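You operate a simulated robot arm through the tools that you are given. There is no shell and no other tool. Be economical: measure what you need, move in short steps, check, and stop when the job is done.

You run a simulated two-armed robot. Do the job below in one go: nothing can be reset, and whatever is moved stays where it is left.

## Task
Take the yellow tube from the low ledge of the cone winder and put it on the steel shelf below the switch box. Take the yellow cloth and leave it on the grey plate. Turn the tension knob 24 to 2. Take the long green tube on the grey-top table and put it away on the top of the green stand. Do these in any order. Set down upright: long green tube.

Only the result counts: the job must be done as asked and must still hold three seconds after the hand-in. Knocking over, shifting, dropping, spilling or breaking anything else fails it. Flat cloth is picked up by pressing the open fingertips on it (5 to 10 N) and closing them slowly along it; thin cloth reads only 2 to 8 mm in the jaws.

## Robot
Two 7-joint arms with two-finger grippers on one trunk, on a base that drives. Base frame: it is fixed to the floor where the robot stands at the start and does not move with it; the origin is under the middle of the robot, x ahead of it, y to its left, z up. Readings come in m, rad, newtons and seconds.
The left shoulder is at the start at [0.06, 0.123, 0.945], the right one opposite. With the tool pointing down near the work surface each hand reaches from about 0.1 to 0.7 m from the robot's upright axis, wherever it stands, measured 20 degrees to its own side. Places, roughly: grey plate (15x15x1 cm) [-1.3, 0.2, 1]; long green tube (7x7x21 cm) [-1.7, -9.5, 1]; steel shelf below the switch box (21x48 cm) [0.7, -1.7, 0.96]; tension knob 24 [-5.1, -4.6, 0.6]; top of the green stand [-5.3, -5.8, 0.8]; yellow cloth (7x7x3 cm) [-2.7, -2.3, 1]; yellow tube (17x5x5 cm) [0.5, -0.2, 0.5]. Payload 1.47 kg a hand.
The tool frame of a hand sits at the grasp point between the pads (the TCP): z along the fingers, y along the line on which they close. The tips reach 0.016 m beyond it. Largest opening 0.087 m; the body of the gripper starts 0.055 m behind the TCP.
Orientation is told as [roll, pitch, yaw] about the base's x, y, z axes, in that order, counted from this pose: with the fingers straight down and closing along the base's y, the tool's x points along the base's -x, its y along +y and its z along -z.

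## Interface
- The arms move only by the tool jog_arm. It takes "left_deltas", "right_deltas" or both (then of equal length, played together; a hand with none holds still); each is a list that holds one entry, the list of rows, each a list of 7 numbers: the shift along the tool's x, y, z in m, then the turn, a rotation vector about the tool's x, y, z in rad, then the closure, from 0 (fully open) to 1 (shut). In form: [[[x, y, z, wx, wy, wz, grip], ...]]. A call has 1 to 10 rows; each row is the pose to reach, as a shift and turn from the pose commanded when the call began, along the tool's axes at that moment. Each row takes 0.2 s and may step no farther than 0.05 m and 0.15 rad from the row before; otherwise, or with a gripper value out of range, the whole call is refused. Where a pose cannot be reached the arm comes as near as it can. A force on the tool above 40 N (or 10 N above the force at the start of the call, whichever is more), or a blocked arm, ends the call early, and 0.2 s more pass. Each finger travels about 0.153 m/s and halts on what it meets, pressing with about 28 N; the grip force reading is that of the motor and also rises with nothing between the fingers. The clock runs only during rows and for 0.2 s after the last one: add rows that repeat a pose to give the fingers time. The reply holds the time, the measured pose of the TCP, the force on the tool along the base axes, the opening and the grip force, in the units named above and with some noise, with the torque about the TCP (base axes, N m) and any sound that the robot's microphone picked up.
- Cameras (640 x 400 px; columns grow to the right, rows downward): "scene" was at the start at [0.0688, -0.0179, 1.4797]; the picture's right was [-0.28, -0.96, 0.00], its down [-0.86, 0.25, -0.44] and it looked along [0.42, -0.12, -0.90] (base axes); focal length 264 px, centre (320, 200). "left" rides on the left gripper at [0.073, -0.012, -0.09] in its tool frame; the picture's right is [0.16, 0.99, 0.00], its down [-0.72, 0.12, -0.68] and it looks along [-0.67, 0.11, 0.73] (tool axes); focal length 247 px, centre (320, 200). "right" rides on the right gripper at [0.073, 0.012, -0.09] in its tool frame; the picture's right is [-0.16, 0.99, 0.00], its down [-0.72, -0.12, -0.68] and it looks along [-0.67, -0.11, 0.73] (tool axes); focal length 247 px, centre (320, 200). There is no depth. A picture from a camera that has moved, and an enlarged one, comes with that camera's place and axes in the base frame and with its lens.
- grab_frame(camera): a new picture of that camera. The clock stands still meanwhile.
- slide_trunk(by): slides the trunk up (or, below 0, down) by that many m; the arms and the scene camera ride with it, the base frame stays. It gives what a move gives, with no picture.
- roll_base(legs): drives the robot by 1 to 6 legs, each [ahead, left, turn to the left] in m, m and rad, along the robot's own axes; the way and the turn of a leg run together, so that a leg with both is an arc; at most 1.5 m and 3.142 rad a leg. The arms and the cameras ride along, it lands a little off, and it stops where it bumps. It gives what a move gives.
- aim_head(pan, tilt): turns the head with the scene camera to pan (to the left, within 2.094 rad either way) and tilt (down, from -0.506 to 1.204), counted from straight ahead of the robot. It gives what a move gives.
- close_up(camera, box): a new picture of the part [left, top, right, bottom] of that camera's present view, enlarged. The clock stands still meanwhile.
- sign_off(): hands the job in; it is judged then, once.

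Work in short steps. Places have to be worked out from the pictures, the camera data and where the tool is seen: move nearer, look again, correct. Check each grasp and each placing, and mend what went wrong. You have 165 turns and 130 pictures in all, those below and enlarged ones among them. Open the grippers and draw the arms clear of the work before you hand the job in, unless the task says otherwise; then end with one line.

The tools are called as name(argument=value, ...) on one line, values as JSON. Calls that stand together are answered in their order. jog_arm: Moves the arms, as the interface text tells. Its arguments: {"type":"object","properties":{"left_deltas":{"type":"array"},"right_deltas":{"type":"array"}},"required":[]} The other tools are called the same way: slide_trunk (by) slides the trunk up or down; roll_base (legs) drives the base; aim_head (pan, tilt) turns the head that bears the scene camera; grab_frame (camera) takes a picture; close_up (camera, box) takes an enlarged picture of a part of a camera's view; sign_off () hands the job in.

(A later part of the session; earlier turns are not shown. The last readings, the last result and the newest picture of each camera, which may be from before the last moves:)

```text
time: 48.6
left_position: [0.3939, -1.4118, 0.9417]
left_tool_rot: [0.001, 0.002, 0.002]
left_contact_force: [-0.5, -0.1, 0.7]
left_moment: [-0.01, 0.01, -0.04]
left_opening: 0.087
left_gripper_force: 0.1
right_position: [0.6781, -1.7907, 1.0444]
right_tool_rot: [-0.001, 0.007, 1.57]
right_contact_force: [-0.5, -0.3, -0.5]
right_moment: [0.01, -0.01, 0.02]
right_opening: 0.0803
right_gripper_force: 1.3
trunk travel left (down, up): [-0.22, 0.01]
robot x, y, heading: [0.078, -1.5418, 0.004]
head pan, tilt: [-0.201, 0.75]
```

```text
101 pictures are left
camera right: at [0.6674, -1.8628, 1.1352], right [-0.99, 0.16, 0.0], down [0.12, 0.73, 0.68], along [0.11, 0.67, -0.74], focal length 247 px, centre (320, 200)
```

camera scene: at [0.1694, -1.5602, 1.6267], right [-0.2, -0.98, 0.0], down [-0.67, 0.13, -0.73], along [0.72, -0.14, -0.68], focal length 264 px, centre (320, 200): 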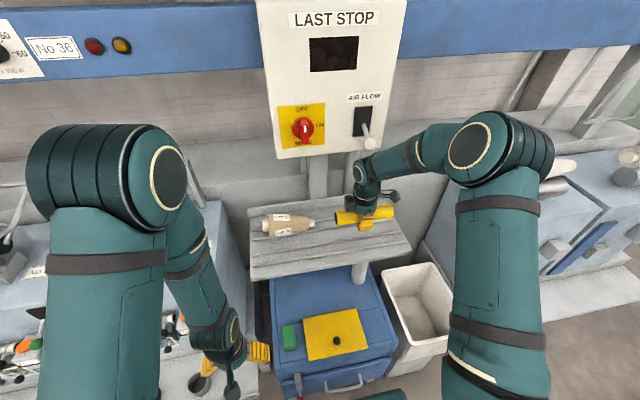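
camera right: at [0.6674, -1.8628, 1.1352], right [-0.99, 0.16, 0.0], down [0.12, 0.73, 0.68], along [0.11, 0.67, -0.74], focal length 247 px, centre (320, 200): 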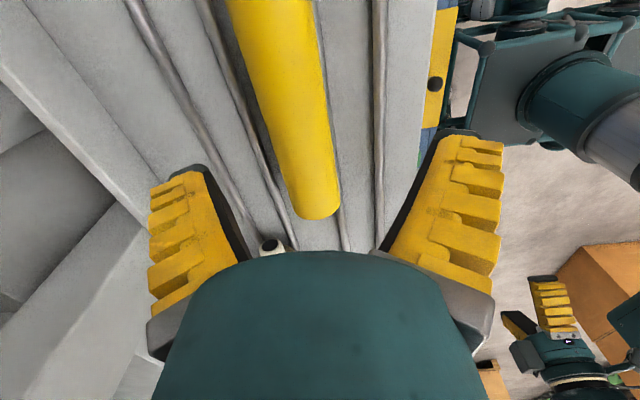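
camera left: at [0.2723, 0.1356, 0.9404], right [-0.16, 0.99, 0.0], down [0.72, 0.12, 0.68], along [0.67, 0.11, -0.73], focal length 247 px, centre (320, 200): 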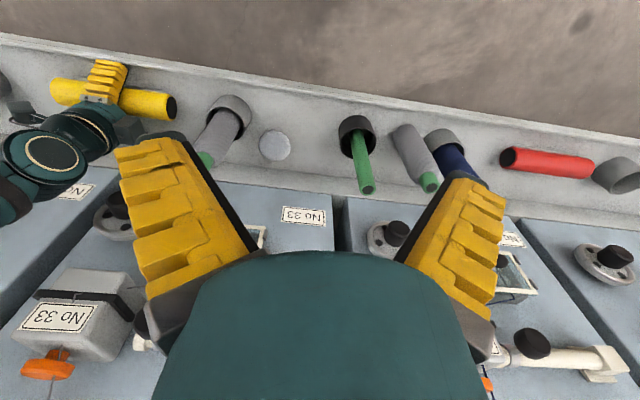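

The yellow tube rests on the shelf between rods. I'll draw the hand back, back the robot off, and look around for a route to the cloth.

jog_arm(right_deltas=[[[0, 0.03, -0.01, 0, 0, 0.15, 0.1], [0, 0.07, -0.01, 0, 0, 0.3, 0], [0, 0.11, -0.01, 0, 0, 0.45, 0], [0, 0.15, -0.01, 0, 0, 0.6, 0], [0, 0.19, -0.01, 0, 0, 0.75, 0], [0, 0.23, -0.01, 0, 0, 0.9, 0], [0, 0.26, -0.01, 0, 0, 1.05, 0], [0, 0.28, -0.01, 0, 0, 1.2, 0], [0, 0.3, -0.01, 0, 0, 1.35, 0], [0, 0.32, -0.01, 0, 0, 1.5, 0]]])

roll_base(legs=[[-0.5, 0, 0], [0, 0, -1.57]])

aim_head(pan=-0.9, tilt=0.35)

grab_frame(camera="scene")

aim_head(pan=0.1, tilt=0.3)

grab_frame(camera="scene")

```text
time: 50.8
left_position: [0.3925, -1.4109, 0.9421]
left_tool_rot: [0.0, 0.002, 0.003]
left_contact_force: [-0.3, -0.1, -0.8]
left_moment: [-0.01, -0.01, -0.03]
left_opening: 0.0869
left_gripper_force: 0.0
right_position: [0.4029, -1.8008, 1.0648]
right_tool_rot: [-0.005, -0.017, 0.063]
right_contact_force: [-0.6, 0.1, -0.1]
right_moment: [0.01, 0.0, -0.03]
right_opening: 0.087
right_gripper_force: 0.0
right hand out of reach, approached as far as the arm can: row 8, 9, 10
trunk travel left (down, up): [-0.22, 0.01]
robot x, y, heading: [0.0782, -1.5455, 0.001]
head pan, tilt: [-0.201, 0.75]
```

```text
time: 56.0
left_position: [-0.1255, -1.7113, 0.9423]
left_tool_rot: [0.001, 0.002, -0.906]
left_contact_force: [0.1, -0.3, 0.4]
left_moment: [-0.01, -0.02, 0.01]
left_opening: 0.0867
left_gripper_force: 0.0
right_position: [-0.4187, -1.9619, 1.0659]
right_tool_rot: [-0.003, -0.045, -0.819]
right_contact_force: [5.3, 2.9, 0.2]
right_moment: [-0.07, 0.08, 0.0]
right_opening: 0.0818
right_gripper_force: 0.1
trunk travel left (down, up): [-0.22, 0.01]
robot x, y, heading: [-0.422, -1.5425, -0.905]
head pan, tilt: [-0.201, 0.75]
stopped in leg 2: the force on the tool passed its limit at 61 N (the readings are from after the stop); the commanded pose is now the measured one
```

```text
time: 57.1
left_position: [-0.1263, -1.7113, 0.9424]
left_tool_rot: [-0.001, 0.003, -0.905]
left_contact_force: [-0.5, 0.2, 0.0]
left_moment: [0.05, 0.01, -0.01]
left_opening: 0.0871
left_gripper_force: 0.1
right_position: [-0.4184, -1.9621, 1.0665]
right_tool_rot: [-0.004, -0.041, -0.82]
right_contact_force: [5.9, 2.7, 0.0]
right_moment: [-0.04, 0.07, 0.06]
right_opening: 0.0825
right_gripper_force: 0.1
trunk travel left (down, up): [-0.22, 0.01]
robot x, y, heading: [-0.4286, -1.5432, -0.907]
head pan, tilt: [-0.901, 0.351]
```

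```text
100 pictures are left
camera scene: at [-0.4386, -1.6431, 1.6624], right [-0.97, 0.23, 0.0], down [0.08, 0.33, -0.94], along [-0.22, -0.91, -0.34], focal length 264 px, centre (320, 200)
```

scene: 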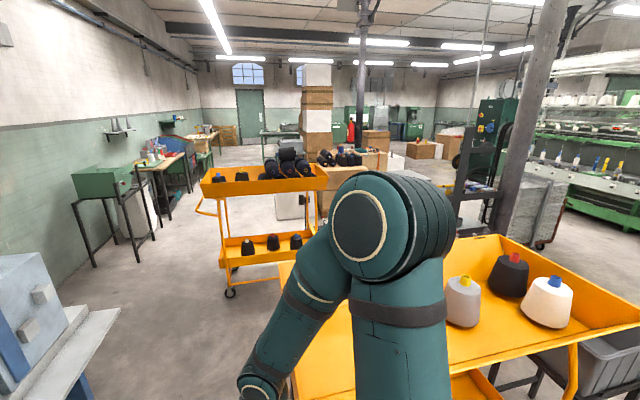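

```text
time: 58.4
left_position: [-0.1274, -1.7119, 0.9424]
left_tool_rot: [0.0, 0.003, -0.906]
left_contact_force: [0.5, 0.9, -0.1]
left_moment: [-0.03, 0.02, 0.0]
left_opening: 0.0871
left_gripper_force: 0.0
right_position: [-0.4192, -1.9618, 1.0674]
right_tool_rot: [-0.003, -0.041, -0.821]
right_contact_force: [4.3, 2.0, -0.3]
right_moment: [-0.03, 0.03, 0.07]
right_opening: 0.0838
right_gripper_force: 0.0
trunk travel left (down, up): [-0.22, 0.01]
robot x, y, heading: [-0.4231, -1.5424, -0.902]
head pan, tilt: [0.099, 0.3]
```

```text
99 pictures are left
camera scene: at [-0.3527, -1.6202, 1.6671], right [-0.72, -0.69, 0.0], down [-0.2, 0.21, -0.96], along [0.66, -0.69, -0.3], focal length 264 px, centre (320, 200)
```

scene: 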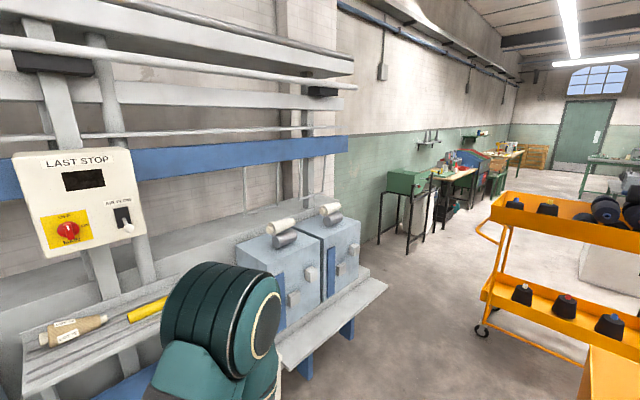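

The right hand bumped the orange trolley and stopped there. I'll turn back left to clear it and look to the west side.

roll_base(legs=[[0, 0, 0.35], [0.15, 0.3, 0]])

aim_head(pan=-1.9, tilt=0.4)

grab_frame(camera="scene")

aim_head(pan=-1.2, tilt=0.5)

grab_frame(camera="scene")

```text
time: 62.7
left_position: [0.1996, -1.4232, 0.9422]
left_tool_rot: [0.0, 0.001, -0.557]
left_contact_force: [0.5, -0.1, -0.4]
left_moment: [-0.02, 0.0, -0.03]
left_opening: 0.0868
left_gripper_force: 0.0
right_position: [0.0094, -1.7582, 1.067]
right_tool_rot: [-0.003, -0.04, -0.472]
right_contact_force: [0.1, -0.2, -0.6]
right_moment: [0.0, -0.03, -0.04]
right_opening: 0.087
right_gripper_force: 0.0
trunk travel left (down, up): [-0.22, 0.01]
robot x, y, heading: [-0.1362, -1.3633, -0.563]
head pan, tilt: [0.099, 0.3]
```

```text
time: 64.6
left_position: [0.198, -1.4231, 0.9427]
left_tool_rot: [-0.001, 0.001, -0.557]
left_contact_force: [0.0, 0.0, -0.8]
left_moment: [-0.01, 0.01, 0.01]
left_opening: 0.087
left_gripper_force: 0.2
right_position: [0.0115, -1.7589, 1.0674]
right_tool_rot: [-0.002, -0.042, -0.473]
right_contact_force: [-0.4, 0.1, -1.0]
right_moment: [0.01, -0.01, -0.03]
right_opening: 0.0871
right_gripper_force: 0.1
trunk travel left (down, up): [-0.22, 0.01]
robot x, y, heading: [-0.1351, -1.3679, -0.555]
head pan, tilt: [-1.901, 0.4]
```

```text
98 pictures are left
camera scene: at [-0.2014, -1.4325, 1.6578], right [-0.63, 0.77, 0.0], down [0.3, 0.25, -0.92], along [-0.71, -0.58, -0.39], focal length 264 px, centre (320, 200)
```

scene: 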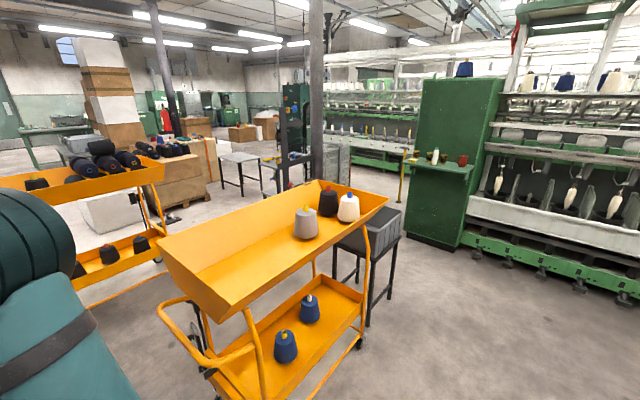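

```text
time: 65.7
left_position: [0.1989, -1.4226, 0.9417]
left_tool_rot: [0.001, 0.002, -0.556]
left_contact_force: [0.2, 0.4, -0.5]
left_moment: [0.0, 0.0, -0.04]
left_opening: 0.0871
left_gripper_force: 0.0
right_position: [0.0093, -1.7586, 1.0678]
right_tool_rot: [-0.003, -0.042, -0.472]
right_contact_force: [0.0, -1.0, -0.6]
right_moment: [-0.01, -0.01, 0.01]
right_opening: 0.0867
right_gripper_force: 0.0
trunk travel left (down, up): [-0.22, 0.01]
robot x, y, heading: [-0.1378, -1.3669, -0.557]
head pan, tilt: [-1.201, 0.499]
```

```text
97 pictures are left
camera scene: at [-0.1465, -1.4633, 1.6487], right [-0.98, 0.19, 0.0], down [0.09, 0.47, -0.88], along [-0.16, -0.86, -0.48], focal length 264 px, centre (320, 200)
```

scene: 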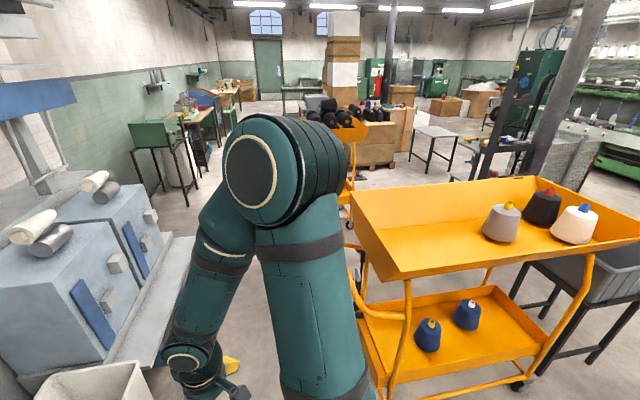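

The green cabinet ledge near (-2.7, -2.2) seems to hold the yellow item. I'll aim back there and enlarge it, and also look toward the plate's place near (-1.3, 0.2).

roll_base(legs=[[0, 0, -0.9]])

aim_head(pan=-1.3, tilt=0.3)

grab_frame(camera="scene")

aim_head(pan=-2.05, tilt=0.4)

grab_frame(camera="scene")

```text
time: 68.5
left_position: [0.0254, -1.6667, 0.9421]
left_tool_rot: [0.0, 0.003, -1.465]
left_contact_force: [-0.4, -0.4, -0.2]
left_moment: [-0.02, 0.03, -0.01]
left_opening: 0.0869
left_gripper_force: 0.1
right_position: [-0.3552, -1.7251, 1.0674]
right_tool_rot: [-0.005, -0.043, -1.377]
right_contact_force: [0.0, 0.5, -0.7]
right_moment: [-0.01, 0.0, 0.0]
right_opening: 0.0869
right_gripper_force: 0.0
trunk travel left (down, up): [-0.22, 0.01]
robot x, y, heading: [-0.1373, -1.3669, -1.461]
head pan, tilt: [-1.201, 0.499]
```

```text
time: 69.2
left_position: [0.0262, -1.6675, 0.9428]
left_tool_rot: [-0.001, 0.002, -1.464]
left_contact_force: [-0.3, 0.4, 0.0]
left_moment: [0.0, -0.03, -0.02]
left_opening: 0.0873
left_gripper_force: 0.1
right_position: [-0.3553, -1.7246, 1.0678]
right_tool_rot: [-0.004, -0.041, -1.378]
right_contact_force: [0.3, 0.3, 0.5]
right_moment: [0.0, 0.01, 0.03]
right_opening: 0.087
right_gripper_force: 0.1
trunk travel left (down, up): [-0.22, 0.01]
robot x, y, heading: [-0.1359, -1.3686, -1.462]
head pan, tilt: [-1.3, 0.3]
```

```text
96 pictures are left
camera scene: at [-0.2238, -1.413, 1.667], right [-0.37, 0.93, 0.0], down [0.28, 0.11, -0.96], along [-0.89, -0.35, -0.3], focal length 264 px, centre (320, 200)
```

scene: 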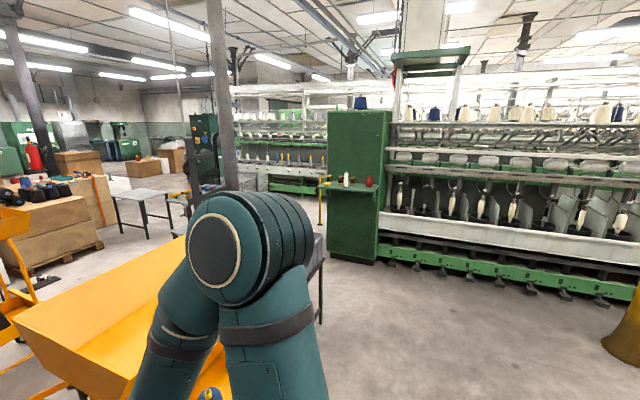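

```text
time: 70.3
left_position: [0.0259, -1.667, 0.9425]
left_tool_rot: [0.0, 0.002, -1.462]
left_contact_force: [-0.3, 0.5, 0.3]
left_moment: [0.01, -0.05, 0.02]
left_opening: 0.0871
left_gripper_force: 0.0
right_position: [-0.3547, -1.7252, 1.0676]
right_tool_rot: [-0.003, -0.043, -1.377]
right_contact_force: [0.2, -0.4, -0.4]
right_moment: [-0.01, -0.02, -0.01]
right_opening: 0.0869
right_gripper_force: 0.1
trunk travel left (down, up): [-0.22, 0.01]
robot x, y, heading: [-0.1374, -1.3721, -1.458]
head pan, tilt: [-2.051, 0.4]
```

```text
95 pictures are left
camera scene: at [-0.2234, -1.3449, 1.6578], right [0.36, 0.93, 0.0], down [0.36, -0.14, -0.92], along [-0.86, 0.33, -0.39], focal length 264 px, centre (320, 200)
```

scene: 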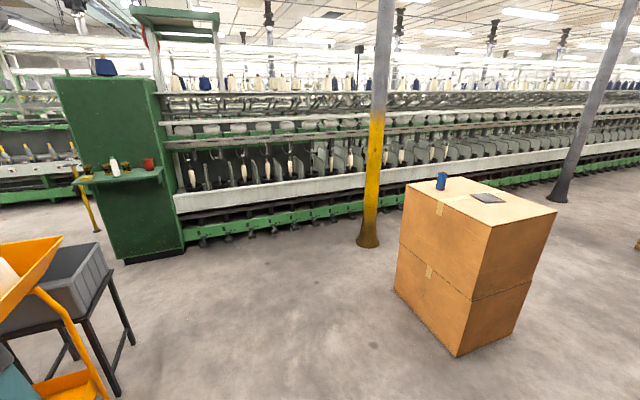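

The plate and a blue can are on the cardboard boxes near (-1.3, 0.2), and the cabinet ledge with the cloth is to the west. I'll back up, turn to face west, drive toward the cabinet north of the trolley, and look.

roll_base(legs=[[-0.4, 0, 0], [0, 0, -1.68], [1.4, 0, 0]])

aim_head(pan=0.55, tilt=0.4)

grab_frame(camera="scene")

```text
time: 83.4
left_position: [-1.8893, -1.1267, 0.9426]
left_tool_rot: [0.0, 0.003, -3.12]
left_contact_force: [-0.1, 0.5, 0.1]
left_moment: [0.0, -0.04, -0.02]
left_opening: 0.0871
left_gripper_force: 0.1
right_position: [-1.9134, -0.7412, 1.0671]
right_tool_rot: [-0.003, -0.041, -3.037]
right_contact_force: [-0.3, -0.9, -0.1]
right_moment: [-0.02, 0.02, 0.01]
right_opening: 0.0872
right_gripper_force: 0.1
trunk travel left (down, up): [-0.22, 0.01]
robot x, y, heading: [-1.5761, -0.984, -3.116]
head pan, tilt: [-2.051, 0.4]
```

```text
time: 85.7
left_position: [-1.8895, -1.1258, 0.9424]
left_tool_rot: [0.0, 0.003, -3.122]
left_contact_force: [0.0, -0.1, 0.5]
left_moment: [-0.02, -0.01, 0.01]
left_opening: 0.0869
left_gripper_force: 0.0
right_position: [-1.913, -0.7442, 1.0669]
right_tool_rot: [-0.003, -0.042, -3.037]
right_contact_force: [0.5, -0.3, 0.6]
right_moment: [0.01, 0.01, 0.01]
right_opening: 0.0868
right_gripper_force: 0.0
trunk travel left (down, up): [-0.22, 0.01]
robot x, y, heading: [-1.5747, -0.9931, -3.121]
head pan, tilt: [0.55, 0.4]
```

```text
94 pictures are left
camera scene: at [-1.6653, -1.0413, 1.6578], right [-0.54, 0.84, 0.0], down [0.33, 0.21, -0.92], along [-0.78, -0.5, -0.39], focal length 264 px, centre (320, 200)
```

scene: 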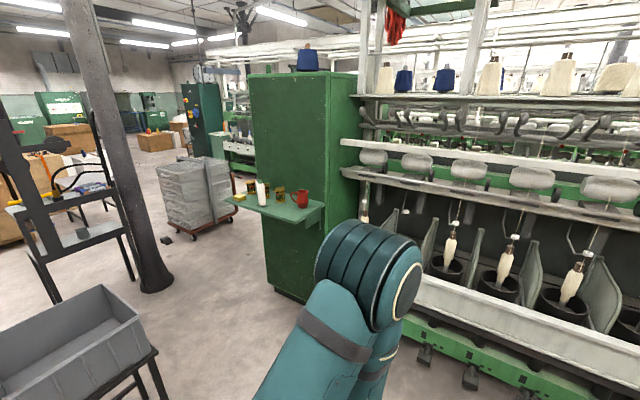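

The cloth is at the south end of the ledge, near (-2.72, -2.34). I'll raise the right hand for clearance and drive diagonally to within left-hand reach.

jog_arm(right_deltas=[[[0, 0, -0.03, 0, 0, 0, 0], [0, 0, -0.06, 0, 0, 0, 0], [0, 0, -0.09, 0, 0, 0, 0], [0, 0, -0.12, 0, 0, 0, 0], [0, 0, -0.15, 0, 0, 0, 0]]], left_deltas=[[[0, 0, -0.03, 0, 0, 0, 0], [0, 0, -0.06, 0, 0, 0, 0], [-0.01, 0, -0.09, 0, 0, 0, 0], [-0.02, 0, -0.12, 0, 0, 0, 0], [-0.03, 0, -0.15, 0, 0, 0, 0]]])

roll_base(legs=[[0, 0, 0.55], [0.6, 0.15, 0]])

aim_head(pan=0.3, tilt=0.55)

grab_frame(camera="scene")

```text
time: 86.9
left_position: [-1.9178, -1.1287, 1.0937]
left_tool_rot: [0.0, 0.003, -3.119]
left_contact_force: [-0.4, 0.4, 0.9]
left_moment: [0.01, 0.04, 0.0]
left_opening: 0.0869
left_gripper_force: 0.0
left hand out of reach, approached as far as the arm can: row 1, 2, 3
right_position: [-1.9061, -0.7429, 1.2178]
right_tool_rot: [-0.001, -0.041, -3.035]
right_contact_force: [-0.2, 0.7, 0.2]
right_moment: [0.0, -0.01, -0.02]
right_opening: 0.0873
right_gripper_force: 0.0
trunk travel left (down, up): [-0.22, 0.01]
robot x, y, heading: [-1.577, -0.9893, -3.121]
head pan, tilt: [0.55, 0.4]
```

```text
time: 91.9
left_position: [-2.2184, -1.735, 1.0914]
left_tool_rot: [0.0, 0.003, -2.57]
left_contact_force: [-0.3, 0.3, 0.1]
left_moment: [0.02, 0.01, 0.01]
left_opening: 0.0871
left_gripper_force: 0.2
right_position: [-2.4101, -1.4008, 1.2178]
right_tool_rot: [-0.003, -0.041, -2.486]
right_contact_force: [-0.7, 0.9, 0.4]
right_moment: [0.02, -0.03, -0.01]
right_opening: 0.0868
right_gripper_force: 0.1
trunk travel left (down, up): [-0.22, 0.01]
robot x, y, heading: [-1.9977, -1.4351, -2.567]
head pan, tilt: [0.55, 0.4]
```

```text
time: 92.7
left_position: [-2.2173, -1.7334, 1.0928]
left_tool_rot: [0.0, 0.0, -2.57]
left_contact_force: [0.3, -0.5, 0.3]
left_moment: [-0.02, -0.01, -0.01]
left_opening: 0.0869
left_gripper_force: 0.0
right_position: [-2.4095, -1.4002, 1.2164]
right_tool_rot: [-0.004, -0.043, -2.484]
right_contact_force: [0.2, 0.3, 0.4]
right_moment: [0.0, 0.04, 0.01]
right_opening: 0.0872
right_gripper_force: 0.0
trunk travel left (down, up): [-0.22, 0.01]
robot x, y, heading: [-1.9978, -1.4428, -2.573]
head pan, tilt: [0.3, 0.55]
```

```text
93 pictures are left
camera scene: at [-2.0646, -1.5131, 1.6442], right [-0.77, 0.64, 0.0], down [0.34, 0.4, -0.85], along [-0.55, -0.65, -0.52], focal length 264 px, centre (320, 200)
```

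scene: 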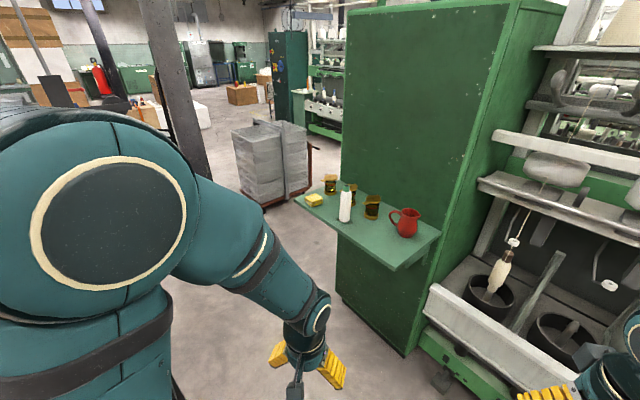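

The yellow cloth is a small folded pad at about (-2.71, -2.33), with jars behind it and a bottle north of it. I'll enlarge it while driving the rest of the way.

close_up(camera="scene", box=[280, 160, 440, 260])

roll_base(legs=[[0.5, 0.15, 0]])

aim_head(pan=0.3, tilt=0.8)

grab_frame(camera="scene")

grab_frame(camera="left")

```text
4.00 times, centred on (360, 210) of scene
camera zoom: at [-2.0646, -1.5131, 1.6442], right [-0.77, 0.64, 0.0], down [0.34, 0.4, -0.85], along [-0.55, -0.65, -0.52], focal length 1058 px, centre (160, 160)
```

zoom: 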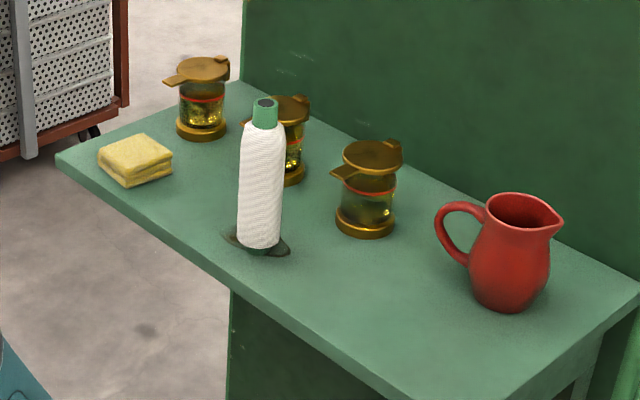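

```text
time: 95.7
left_position: [-2.5546, -2.1336, 1.092]
left_tool_rot: [0.001, 0.004, -2.567]
left_contact_force: [-0.3, 0.2, 0.0]
left_moment: [0.0, -0.03, -0.01]
left_opening: 0.0869
left_gripper_force: 0.1
right_position: [-2.7483, -1.8005, 1.218]
right_tool_rot: [-0.002, -0.041, -2.483]
right_contact_force: [1.0, -0.2, -0.9]
right_moment: [0.01, -0.01, 0.0]
right_opening: 0.0871
right_gripper_force: 0.1
trunk travel left (down, up): [-0.22, 0.01]
robot x, y, heading: [-2.3404, -1.8325, -2.568]
head pan, tilt: [0.3, 0.55]
```

```text
time: 96.5
left_position: [-2.5562, -2.1329, 1.0927]
left_tool_rot: [0.0, 0.001, -2.568]
left_contact_force: [0.1, -0.5, -0.5]
left_moment: [0.05, 0.03, 0.03]
left_opening: 0.0869
left_gripper_force: 0.0
right_position: [-2.7485, -1.8006, 1.2158]
right_tool_rot: [-0.004, -0.041, -2.481]
right_contact_force: [0.2, 0.0, 0.2]
right_moment: [0.01, 0.03, 0.01]
right_opening: 0.0869
right_gripper_force: 0.1
trunk travel left (down, up): [-0.22, 0.01]
robot x, y, heading: [-2.3378, -1.842, -2.567]
head pan, tilt: [0.3, 0.799]
```

```text
91 pictures are left
camera scene: at [-2.3978, -1.9047, 1.6228], right [-0.77, 0.64, 0.0], down [0.46, 0.55, -0.7], along [-0.45, -0.54, -0.72], focal length 264 px, centre (320, 200)
```

scene: 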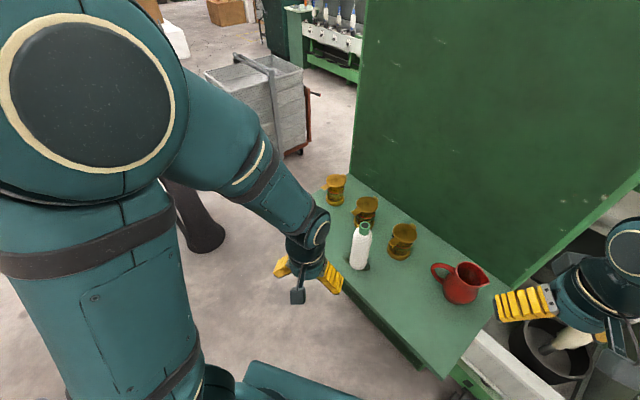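

```text
90 pictures are left
camera left: at [-2.5003, -2.0841, 1.1828], right [0.67, -0.74, 0.0], down [-0.55, -0.49, 0.68], along [-0.5, -0.45, -0.73], focal length 247 px, centre (320, 200)
```

left: 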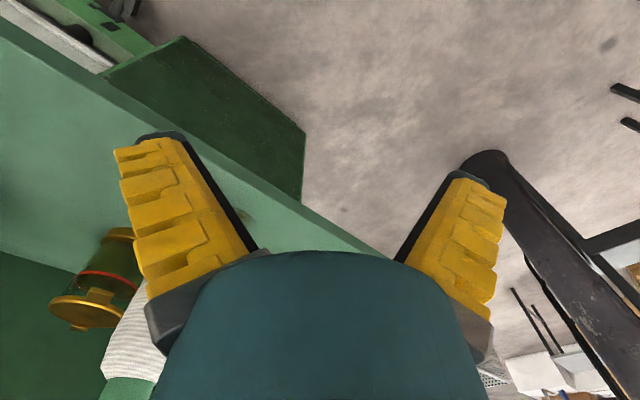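

The pad is axis-aligned, centred at about (-2.712, -2.322) with its top near z 1.02. I'll bring the left hand south first, keeping clear of the bottle, then west above it with yaw turned to close along y, and look.

jog_arm(left_deltas=[[[-0.025, 0.038, -0.01, 0, 0, 0.15, 0], [-0.05, 0.076, -0.02, 0, 0, 0.3, 0], [-0.075, 0.114, -0.03, 0, 0, 0.45, 0], [-0.1, 0.152, -0.03, 0, 0, 0.575, 0], [-0.14, 0.132, -0.03, 0, 0, 0.575, 0], [-0.18, 0.108, -0.03, 0, 0, 0.575, 0], [-0.22, 0.083, -0.03, 0, 0, 0.575, 0], [-0.2335, 0.074, -0.03, 0, 0, 0.575, 0], [-0.2335, 0.074, -0.03, 0, 0, 0.575, 0]]])

grab_frame(camera="left")

grab_frame(camera="scene")

```text
time: 98.5
left_position: [-2.7121, -2.3221, 1.122]
left_tool_rot: [-0.001, 0.002, 3.141]
left_contact_force: [1.2, -0.2, -0.5]
left_moment: [-0.02, 0.05, 0.01]
left_opening: 0.0873
left_gripper_force: 0.1
right_position: [-2.7489, -1.8008, 1.2173]
right_tool_rot: [-0.003, -0.043, -2.482]
right_contact_force: [0.7, -0.7, 0.5]
right_moment: [-0.05, 0.03, 0.05]
right_opening: 0.0868
right_gripper_force: 0.1
trunk travel left (down, up): [-0.22, 0.01]
robot x, y, heading: [-2.3397, -1.8356, -2.567]
head pan, tilt: [0.3, 0.799]
```

```text
89 pictures are left
camera left: at [-2.6383, -2.3105, 1.2122], right [0.16, -0.99, 0.0], down [-0.73, -0.12, 0.68], along [-0.67, -0.11, -0.73], focal length 247 px, centre (320, 200)
```

left: 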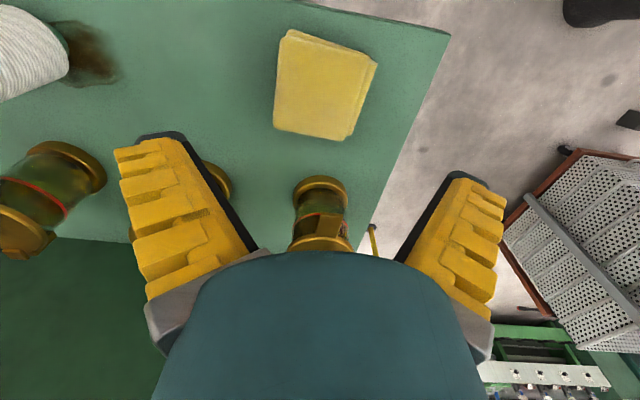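

```text
88 pictures are left
camera scene: at [-2.3981, -1.905, 1.6227], right [-0.77, 0.64, 0.0], down [0.46, 0.55, -0.7], along [-0.45, -0.54, -0.72], focal length 264 px, centre (320, 200)
```

scene: 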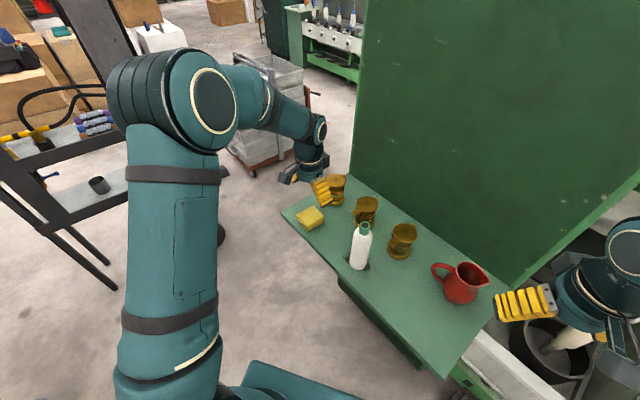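

From the left camera the pad is centred at (-2.706, -2.323), rotated about -8°. I'll align the yaw, descend straddling it, and look before touching.

jog_arm(left_deltas=[[[0.003, 0, 0.03, 0, 0, 0.14, 0], [0.006, 0.001, 0.06, 0, 0, 0.14, 0], [0.006, 0.001, 0.075, 0, 0, 0.14, 0], [0.006, 0.001, 0.075, 0, 0, 0.14, 0]]])

grab_frame(camera="left")

```text
time: 99.5
left_position: [-2.7051, -2.3234, 1.0464]
left_tool_rot: [0.0, 0.002, 2.999]
left_contact_force: [-0.4, 0.0, 0.1]
left_moment: [-0.01, -0.01, 0.01]
left_opening: 0.0869
left_gripper_force: 0.0
right_position: [-2.7487, -1.801, 1.2163]
right_tool_rot: [-0.003, -0.041, -2.481]
right_contact_force: [-0.5, 1.0, 0.4]
right_moment: [0.02, 0.02, 0.03]
right_opening: 0.0871
right_gripper_force: 0.1
trunk travel left (down, up): [-0.22, 0.01]
robot x, y, heading: [-2.3369, -1.842, -2.567]
head pan, tilt: [0.3, 0.799]
```

```text
87 pictures are left
camera left: at [-2.6309, -2.3228, 1.1372], right [0.02, -1.0, 0.0], down [-0.73, -0.01, 0.68], along [-0.68, -0.01, -0.73], focal length 247 px, centre (320, 200)
```

left: 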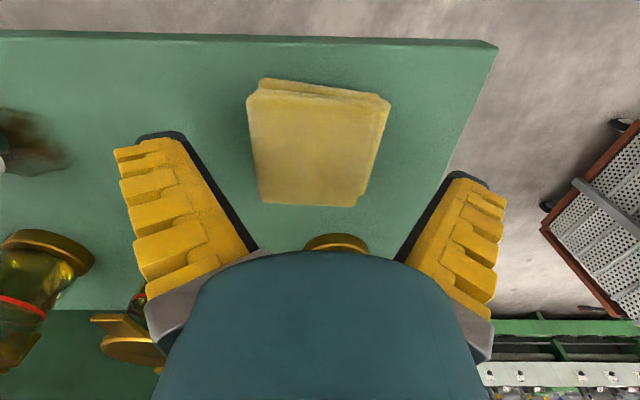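

The pad's top is near z 1.01 and its centre near (-2.714, -2.319). I'll shift 8 mm west, descend carefully and close slowly on its sides.

jog_arm(left_deltas=[[[-0.008, -0.002, 0.015, 0, 0, 0, 0], [-0.008, -0.002, 0.03, 0, 0, 0, 0], [-0.008, -0.002, 0.04, 0, 0, 0, 0], [-0.008, -0.002, 0.045, 0, 0, 0, 0], [-0.008, -0.002, 0.045, 0, 0, 0, 0.1], [-0.008, -0.002, 0.045, 0, 0, 0, 0.2], [-0.008, -0.002, 0.045, 0, 0, 0, 0.35], [-0.008, -0.002, 0.045, 0, 0, 0, 0.5], [-0.008, -0.002, 0.045, 0, 0, 0, 0.65], [-0.008, -0.002, 0.045, 0, 0, 0, 0.8]]])

grab_frame(camera="left")

```text
time: 101.7
left_position: [-2.7145, -2.3217, 1.0067]
left_tool_rot: [0.005, -0.006, 2.999]
left_contact_force: [3.6, 0.4, 24.4]
left_moment: [0.25, -0.19, 0.04]
left_opening: 0.0739
left_gripper_force: 27.9
right_position: [-2.7465, -1.7995, 1.2171]
right_tool_rot: [-0.003, -0.046, -2.48]
right_contact_force: [-0.4, 0.2, 0.6]
right_moment: [0.03, -0.01, -0.03]
right_opening: 0.087
right_gripper_force: 0.1
trunk travel left (down, up): [-0.22, 0.01]
robot x, y, heading: [-2.3405, -1.8335, -2.57]
head pan, tilt: [0.3, 0.799]
stopped in row 10 (left hand): the force on the tool passed its limit at 40 N (the readings are from after the stop); the commanded pose is now the measured one
```

```text
86 pictures are left
camera left: at [-2.639, -2.3193, 1.0965], right [0.02, -1.0, 0.0], down [-0.73, -0.01, 0.69], along [-0.69, -0.02, -0.73], focal length 247 px, centre (320, 200)
```

left: 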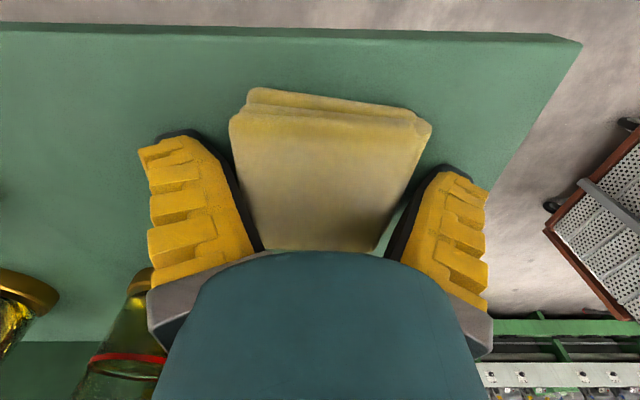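

The pad is gripped at 0.074 with 28 N, and the tips touch the ledge. I'll lift slowly and check.

jog_arm(left_deltas=[[[0, 0, -0.003, 0, 0, 0, 0.5], [0, 0, -0.008, 0, 0, 0, 0.5], [0, 0, -0.015, 0, 0, 0, 0.5], [0, 0, -0.03, 0, 0, 0, 0.5], [0, 0, -0.05, 0, 0, 0, 0.5], [0, 0, -0.08, 0, 0, 0, 0.5], [0, 0, -0.11, 0, 0, 0, 0.5]]])

grab_frame(camera="left")

```text
time: 103.3
left_position: [-2.7149, -2.3215, 1.1151]
left_tool_rot: [0.002, -0.001, 3.0]
left_contact_force: [-0.4, 0.5, -0.4]
left_moment: [0.0, 0.02, 0.03]
left_opening: 0.0701
left_gripper_force: 27.6
right_position: [-2.7489, -1.8008, 1.2165]
right_tool_rot: [-0.004, -0.044, -2.482]
right_contact_force: [0.0, 0.1, -0.3]
right_moment: [-0.02, 0.0, 0.01]
right_opening: 0.087
right_gripper_force: 0.0
trunk travel left (down, up): [-0.22, 0.01]
robot x, y, heading: [-2.3377, -1.8376, -2.569]
head pan, tilt: [0.3, 0.799]
```

```text
85 pictures are left
camera left: at [-2.6397, -2.3203, 1.2048], right [0.02, -1.0, 0.0], down [-0.73, -0.01, 0.68], along [-0.68, -0.01, -0.73], focal length 247 px, centre (320, 200)
```

left: 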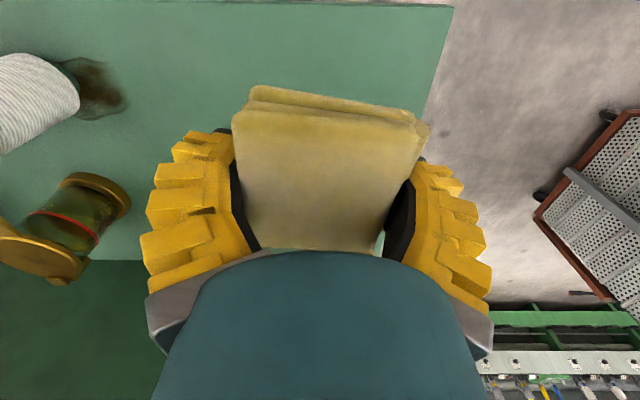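

The cloth is held. I'll back away from the cabinet, turn to face west in the open, and back toward the east before strafing up to the boxes.

roll_base(legs=[[-1.2, 0, 0], [0, 0, -0.57], [-1.0, 0, 0]])

aim_head(pan=-0.9, tilt=0.45)

grab_frame(camera="scene")

```text
time: 115.8
left_position: [-0.8982, -1.3804, 1.1131]
left_tool_rot: [0.001, 0.0, 2.435]
left_contact_force: [-0.4, -0.3, -0.5]
left_moment: [-0.04, 0.03, 0.0]
left_opening: 0.0695
left_gripper_force: 27.9
right_position: [-0.6462, -0.9231, 1.216]
right_tool_rot: [-0.004, -0.042, -3.05]
right_contact_force: [-0.1, -0.8, 0.5]
right_moment: [0.01, -0.01, -0.03]
right_opening: 0.0872
right_gripper_force: 0.1
trunk travel left (down, up): [-0.22, 0.01]
robot x, y, heading: [-0.3176, -1.1749, -3.129]
head pan, tilt: [0.3, 0.799]
```

```text
time: 117.2
left_position: [-0.8988, -1.3805, 1.1152]
left_tool_rot: [0.0, -0.002, 2.434]
left_contact_force: [-0.3, 1.0, 0.0]
left_moment: [-0.01, -0.01, 0.0]
left_opening: 0.0697
left_gripper_force: 27.7
right_position: [-0.6467, -0.9232, 1.2169]
right_tool_rot: [-0.004, -0.042, -3.049]
right_contact_force: [0.1, -0.6, 0.5]
right_moment: [0.01, -0.02, -0.02]
right_opening: 0.087
right_gripper_force: 0.0
trunk travel left (down, up): [-0.22, 0.01]
robot x, y, heading: [-0.3194, -1.1782, -3.137]
head pan, tilt: [-0.901, 0.45]
```

```text
84 pictures are left
camera scene: at [-0.3871, -1.1034, 1.6531], right [0.78, 0.63, 0.0], down [0.27, -0.34, -0.9], along [-0.57, 0.7, -0.44], focal length 264 px, centre (320, 200)
```

scene: 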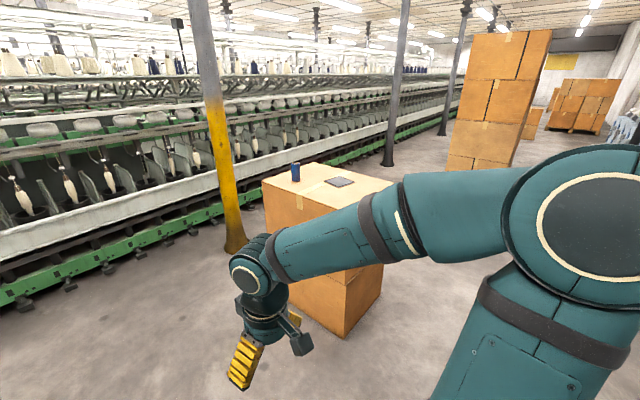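

The plate is confirmed at (-1.31, 0.24), with the blue can to its southwest. I'll strafe right about 1.61 m, roll ahead and look.

roll_base(legs=[[0, -1.4, 0], [0, -0.22, 0], [0.25, 0, 0]])

aim_head(pan=0.15, tilt=0.7)

grab_frame(camera="scene")

grab_frame(camera="left")

```text
time: 133.2
left_position: [-1.161, 0.2337, 1.1142]
left_tool_rot: [0.001, -0.002, 2.44]
left_contact_force: [0.5, 0.5, -1.6]
left_moment: [0.0, -0.01, 0.0]
left_opening: 0.0681
left_gripper_force: 28.3
right_position: [-0.9126, 0.6934, 1.2166]
right_tool_rot: [-0.003, -0.044, -3.041]
right_contact_force: [-0.7, 0.7, -0.1]
right_moment: [0.03, 0.02, 0.03]
right_opening: 0.0869
right_gripper_force: 0.0
trunk travel left (down, up): [-0.22, 0.01]
robot x, y, heading: [-0.5866, 0.4457, -3.128]
head pan, tilt: [-0.901, 0.45]
```

```text
time: 134.5
left_position: [-1.1603, 0.2339, 1.1139]
left_tool_rot: [0.002, -0.002, 2.441]
left_contact_force: [0.7, 0.7, -0.2]
left_moment: [-0.01, -0.01, -0.01]
left_opening: 0.0682
left_gripper_force: 28.2
right_position: [-0.911, 0.6938, 1.2181]
right_tool_rot: [-0.005, -0.043, -3.042]
right_contact_force: [0.5, 0.1, -0.5]
right_moment: [0.02, -0.01, 0.0]
right_opening: 0.0871
right_gripper_force: 0.1
trunk travel left (down, up): [-0.22, 0.01]
robot x, y, heading: [-0.5834, 0.4456, -3.13]
head pan, tilt: [0.15, 0.7]
```

```text
83 pictures are left
camera scene: at [-0.6769, 0.4291, 1.631], right [-0.16, 0.99, 0.0], down [0.64, 0.1, -0.77], along [-0.75, -0.12, -0.64], focal length 264 px, centre (320, 200)
```

scene: 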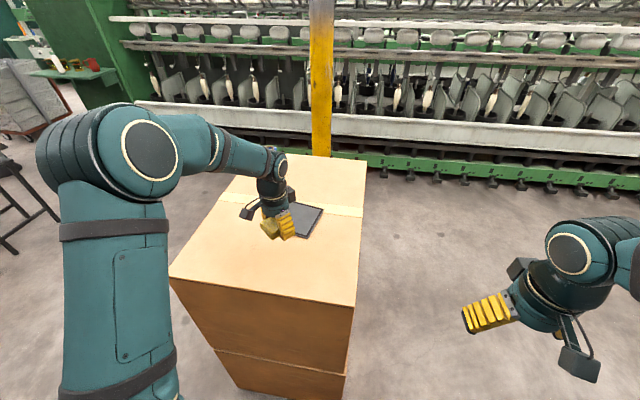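

```text
82 pictures are left
camera left: at [-1.0959, 0.1955, 1.2043], right [-0.52, -0.86, 0.0], down [-0.63, 0.38, 0.68], along [-0.58, 0.35, -0.73], focal length 247 px, centre (320, 200)
```

left: 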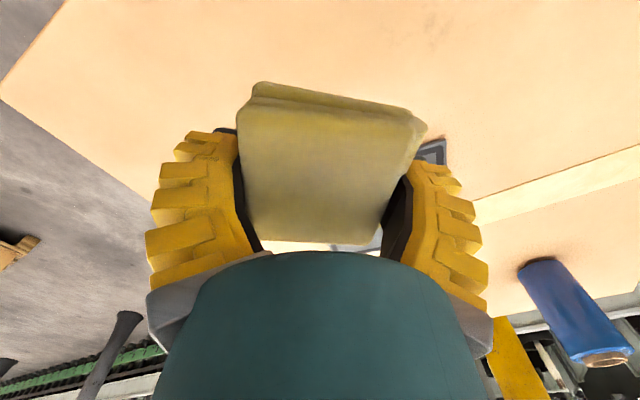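

The hand is just short of the plate. I'll enlarge the scene view to pin the plate's corners.

close_up(camera="scene", box=[220, 150, 380, 250])

```text
4.00 times, centred on (300, 200) of scene
camera zoom: at [-0.6769, 0.4291, 1.631], right [-0.16, 0.99, 0.0], down [0.64, 0.1, -0.77], along [-0.75, -0.12, -0.64], focal length 1058 px, centre (400, 200)
```

zoom: 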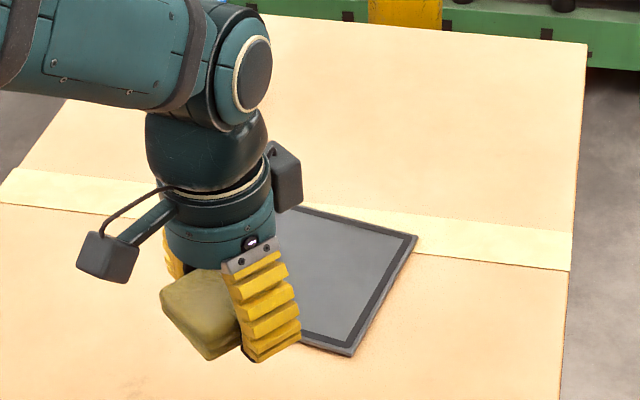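

The plate centre computes to (-1.302, 0.246). I'll roll ahead 7 cm, move the hand the rest, and check from above.

roll_base(legs=[[0.07, 0, 0]])

jog_arm(left_deltas=[[[-0.02, 0.012, 0, 0, 0, 0, 0.5], [-0.04, 0.024, 0, 0, 0, 0, 0.5], [-0.061, 0.036, 0, 0, 0, 0, 0.5], [-0.061, 0.036, 0.02, 0, 0, 0, 0.5], [-0.061, 0.036, 0.04, 0, 0, 0, 0.5], [-0.061, 0.036, 0.04, 0, 0, 0, 0.5]]])

close_up(camera="scene", box=[220, 150, 380, 250])

grab_frame(camera="left")

```text
time: 135.5
left_position: [-1.2304, 0.2324, 1.1142]
left_tool_rot: [0.0, 0.0, 2.44]
left_contact_force: [-0.6, 0.2, -0.6]
left_moment: [0.04, 0.0, -0.02]
left_opening: 0.0681
left_gripper_force: 27.7
right_position: [-0.9841, 0.6928, 1.2161]
right_tool_rot: [-0.004, -0.043, -3.04]
right_contact_force: [0.0, -0.2, -0.2]
right_moment: [-0.02, -0.05, 0.0]
right_opening: 0.0871
right_gripper_force: 0.1
trunk travel left (down, up): [-0.22, 0.01]
robot x, y, heading: [-0.6516, 0.4401, -3.129]
head pan, tilt: [0.15, 0.7]
```

```text
time: 136.9
left_position: [-1.2986, 0.2444, 1.0742]
left_tool_rot: [0.0, -0.002, 2.44]
left_contact_force: [-1.2, 0.6, -0.1]
left_moment: [0.0, -0.01, 0.0]
left_opening: 0.068
left_gripper_force: 28.2
right_position: [-0.9803, 0.6919, 1.2182]
right_tool_rot: [-0.003, -0.042, -3.042]
right_contact_force: [-0.2, -0.3, 1.4]
right_moment: [-0.01, -0.02, -0.02]
right_opening: 0.0869
right_gripper_force: 0.0
trunk travel left (down, up): [-0.22, 0.01]
robot x, y, heading: [-0.6526, 0.4416, -3.126]
head pan, tilt: [0.15, 0.7]
```

```text
4.00 times, centred on (300, 200) of scene
camera zoom: at [-0.7459, 0.4282, 1.631], right [-0.16, 0.99, 0.0], down [0.64, 0.11, -0.77], along [-0.75, -0.12, -0.64], focal length 1058 px, centre (400, 200)
```

zoom: 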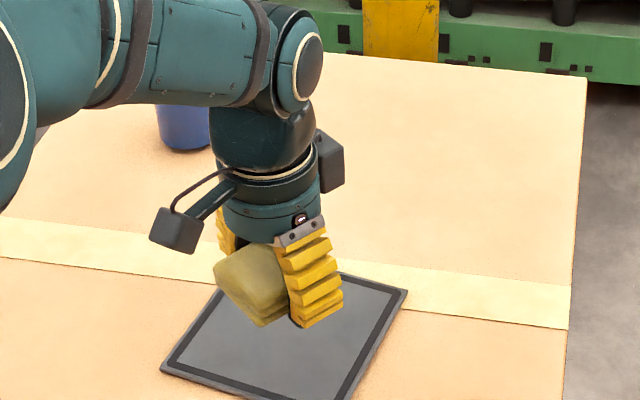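

```text
79 pictures are left
camera left: at [-1.2351, 0.2062, 1.1645], right [-0.52, -0.86, 0.0], down [-0.63, 0.38, 0.68], along [-0.58, 0.35, -0.73], focal length 247 px, centre (320, 200)
```

left: 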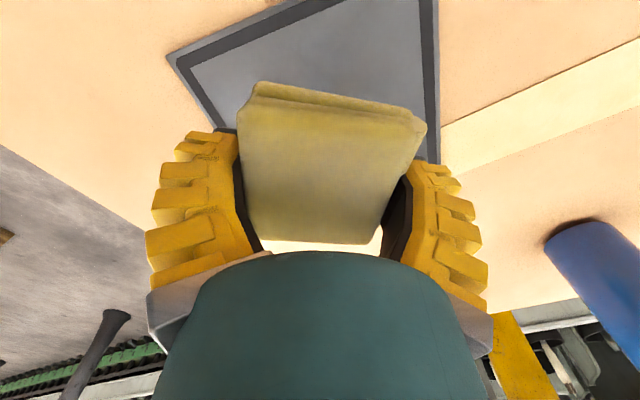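

The pad is over the plate centre. I'll lower in small steps until light contact.

jog_arm(left_deltas=[[[0.0, 0, 0.015, 0, 0, 0, 0.5], [0.0, 0, 0.03, 0, 0, 0, 0.5], [0.0, 0, 0.037, 0, 0, 0, 0.5], [0.0, 0, 0.041, 0, 0, 0, 0.5], [0.0, 0, 0.044, 0, 0, 0, 0.5]]])

```text
time: 138.1
left_position: [-1.2976, 0.2452, 1.0306]
left_tool_rot: [0.003, 0.0, 2.44]
left_contact_force: [-0.5, -0.6, -0.6]
left_moment: [-0.01, 0.01, 0.02]
left_opening: 0.0678
left_gripper_force: 27.9
right_position: [-0.9819, 0.6932, 1.2165]
right_tool_rot: [-0.003, -0.042, -3.042]
right_contact_force: [0.5, -0.2, -1.1]
right_moment: [0.02, -0.03, 0.03]
right_opening: 0.0873
right_gripper_force: 0.0
trunk travel left (down, up): [-0.22, 0.01]
robot x, y, heading: [-0.6518, 0.4423, -3.128]
head pan, tilt: [0.15, 0.7]
```

There's no contact yet, so I'll go on in 2 mm steps.

jog_arm(left_deltas=[[[0.0, 0, 0.002, 0, 0, 0, 0.5], [0.0, 0, 0.004, 0, 0, 0, 0.5], [0.0, 0, 0.006, 0, 0, 0, 0.5], [0.0, 0, 0.008, 0, 0, 0, 0.5]]])

close_up(camera="scene", box=[220, 170, 360, 260])

```text
time: 139.1
left_position: [-1.298, 0.2443, 1.0219]
left_tool_rot: [0.002, -0.001, 2.441]
left_contact_force: [-0.5, -0.3, -0.2]
left_moment: [0.0, 0.0, 0.0]
left_opening: 0.068
left_gripper_force: 28.0
right_position: [-0.9817, 0.6932, 1.2173]
right_tool_rot: [-0.004, -0.041, -3.041]
right_contact_force: [0.2, 0.0, -0.1]
right_moment: [0.01, -0.01, 0.0]
right_opening: 0.0868
right_gripper_force: 0.1
trunk travel left (down, up): [-0.22, 0.01]
robot x, y, heading: [-0.6533, 0.4423, -3.121]
head pan, tilt: [0.15, 0.7]
```

```text
4.44 times, centred on (290, 215) of scene
camera zoom: at [-0.7462, 0.4281, 1.631], right [-0.16, 0.99, 0.0], down [0.64, 0.11, -0.76], along [-0.75, -0.12, -0.64], focal length 1176 px, centre (453, 133)
```

zoom: 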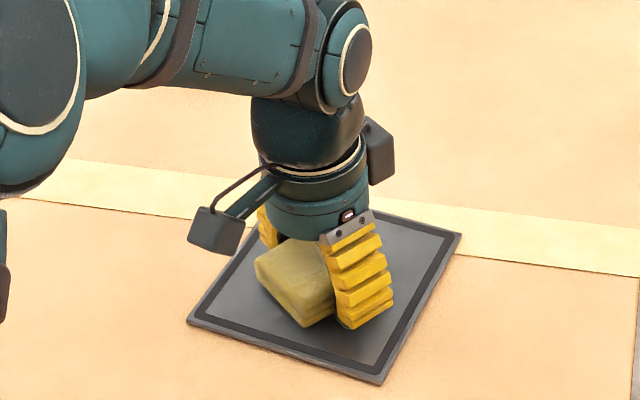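

It's nearly down; I'll take a few more 2 mm steps.

jog_arm(left_deltas=[[[0.0, 0, 0.002, 0, 0, 0, 0.5], [0.0, 0, 0.004, 0, 0, 0, 0.5], [0.0, 0, 0.006, 0, 0, 0, 0.5], [0.0, 0, 0.008, 0, 0, 0, 0.5]]])

```text
time: 140.1
left_position: [-1.3001, 0.2449, 1.0162]
left_tool_rot: [0.004, -0.005, 2.44]
left_contact_force: [0.5, -2.3, 16.8]
left_moment: [0.41, -0.49, -0.14]
left_opening: 0.0679
left_gripper_force: 27.5
right_position: [-0.9803, 0.693, 1.2178]
right_tool_rot: [-0.002, -0.046, -3.043]
right_contact_force: [-0.6, -0.1, -0.6]
right_moment: [0.02, -0.02, -0.02]
right_opening: 0.0868
right_gripper_force: 0.0
trunk travel left (down, up): [-0.22, 0.01]
robot x, y, heading: [-0.6526, 0.443, -3.127]
head pan, tilt: [0.15, 0.7]
```

Contact at 17 N. I'll relieve it by 2 mm, open slowly and rise straight up.

jog_arm(left_deltas=[[[0.0, 0, -0.002, 0, 0, 0, 0.3], [0.0, 0, -0.002, 0, 0, 0, 0.15], [0.0, 0, -0.002, 0, 0, 0, 0.0], [0.0, 0, -0.002, 0, 0, 0, 0.0], [0.0, 0, -0.01, 0, 0, 0, 0], [0.0, 0, -0.03, 0, 0, 0, 0], [0.0, 0, -0.07, 0, 0, 0, 0], [0.0, 0, -0.11, 0, 0, 0, 0]]])

close_up(camera="scene", box=[220, 150, 380, 250])

```text
time: 141.9
left_position: [-1.2984, 0.2451, 1.1232]
left_tool_rot: [0.002, -0.002, 2.439]
left_contact_force: [-0.7, 0.0, 0.5]
left_moment: [-0.01, 0.01, 0.04]
left_opening: 0.0871
left_gripper_force: 0.2
right_position: [-0.9813, 0.692, 1.2167]
right_tool_rot: [-0.004, -0.043, -3.043]
right_contact_force: [0.3, -0.4, 0.5]
right_moment: [0.01, -0.02, 0.0]
right_opening: 0.0873
right_gripper_force: 0.1
trunk travel left (down, up): [-0.22, 0.01]
robot x, y, heading: [-0.6547, 0.4431, -3.127]
head pan, tilt: [0.15, 0.7]
```

```text
4.00 times, centred on (300, 200) of scene
camera zoom: at [-0.7455, 0.4283, 1.631], right [-0.16, 0.99, 0.0], down [0.64, 0.11, -0.77], along [-0.76, -0.12, -0.64], focal length 1058 px, centre (400, 200)
```

zoom: 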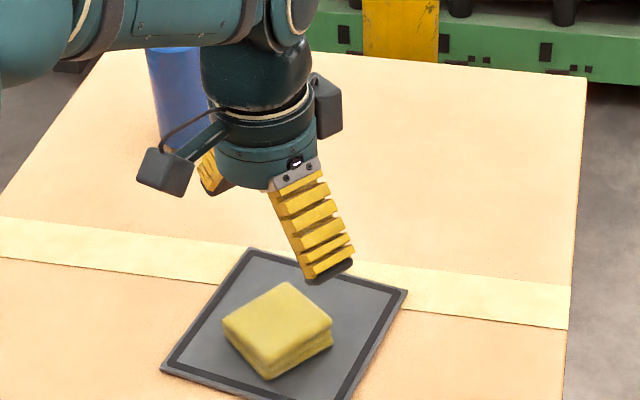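

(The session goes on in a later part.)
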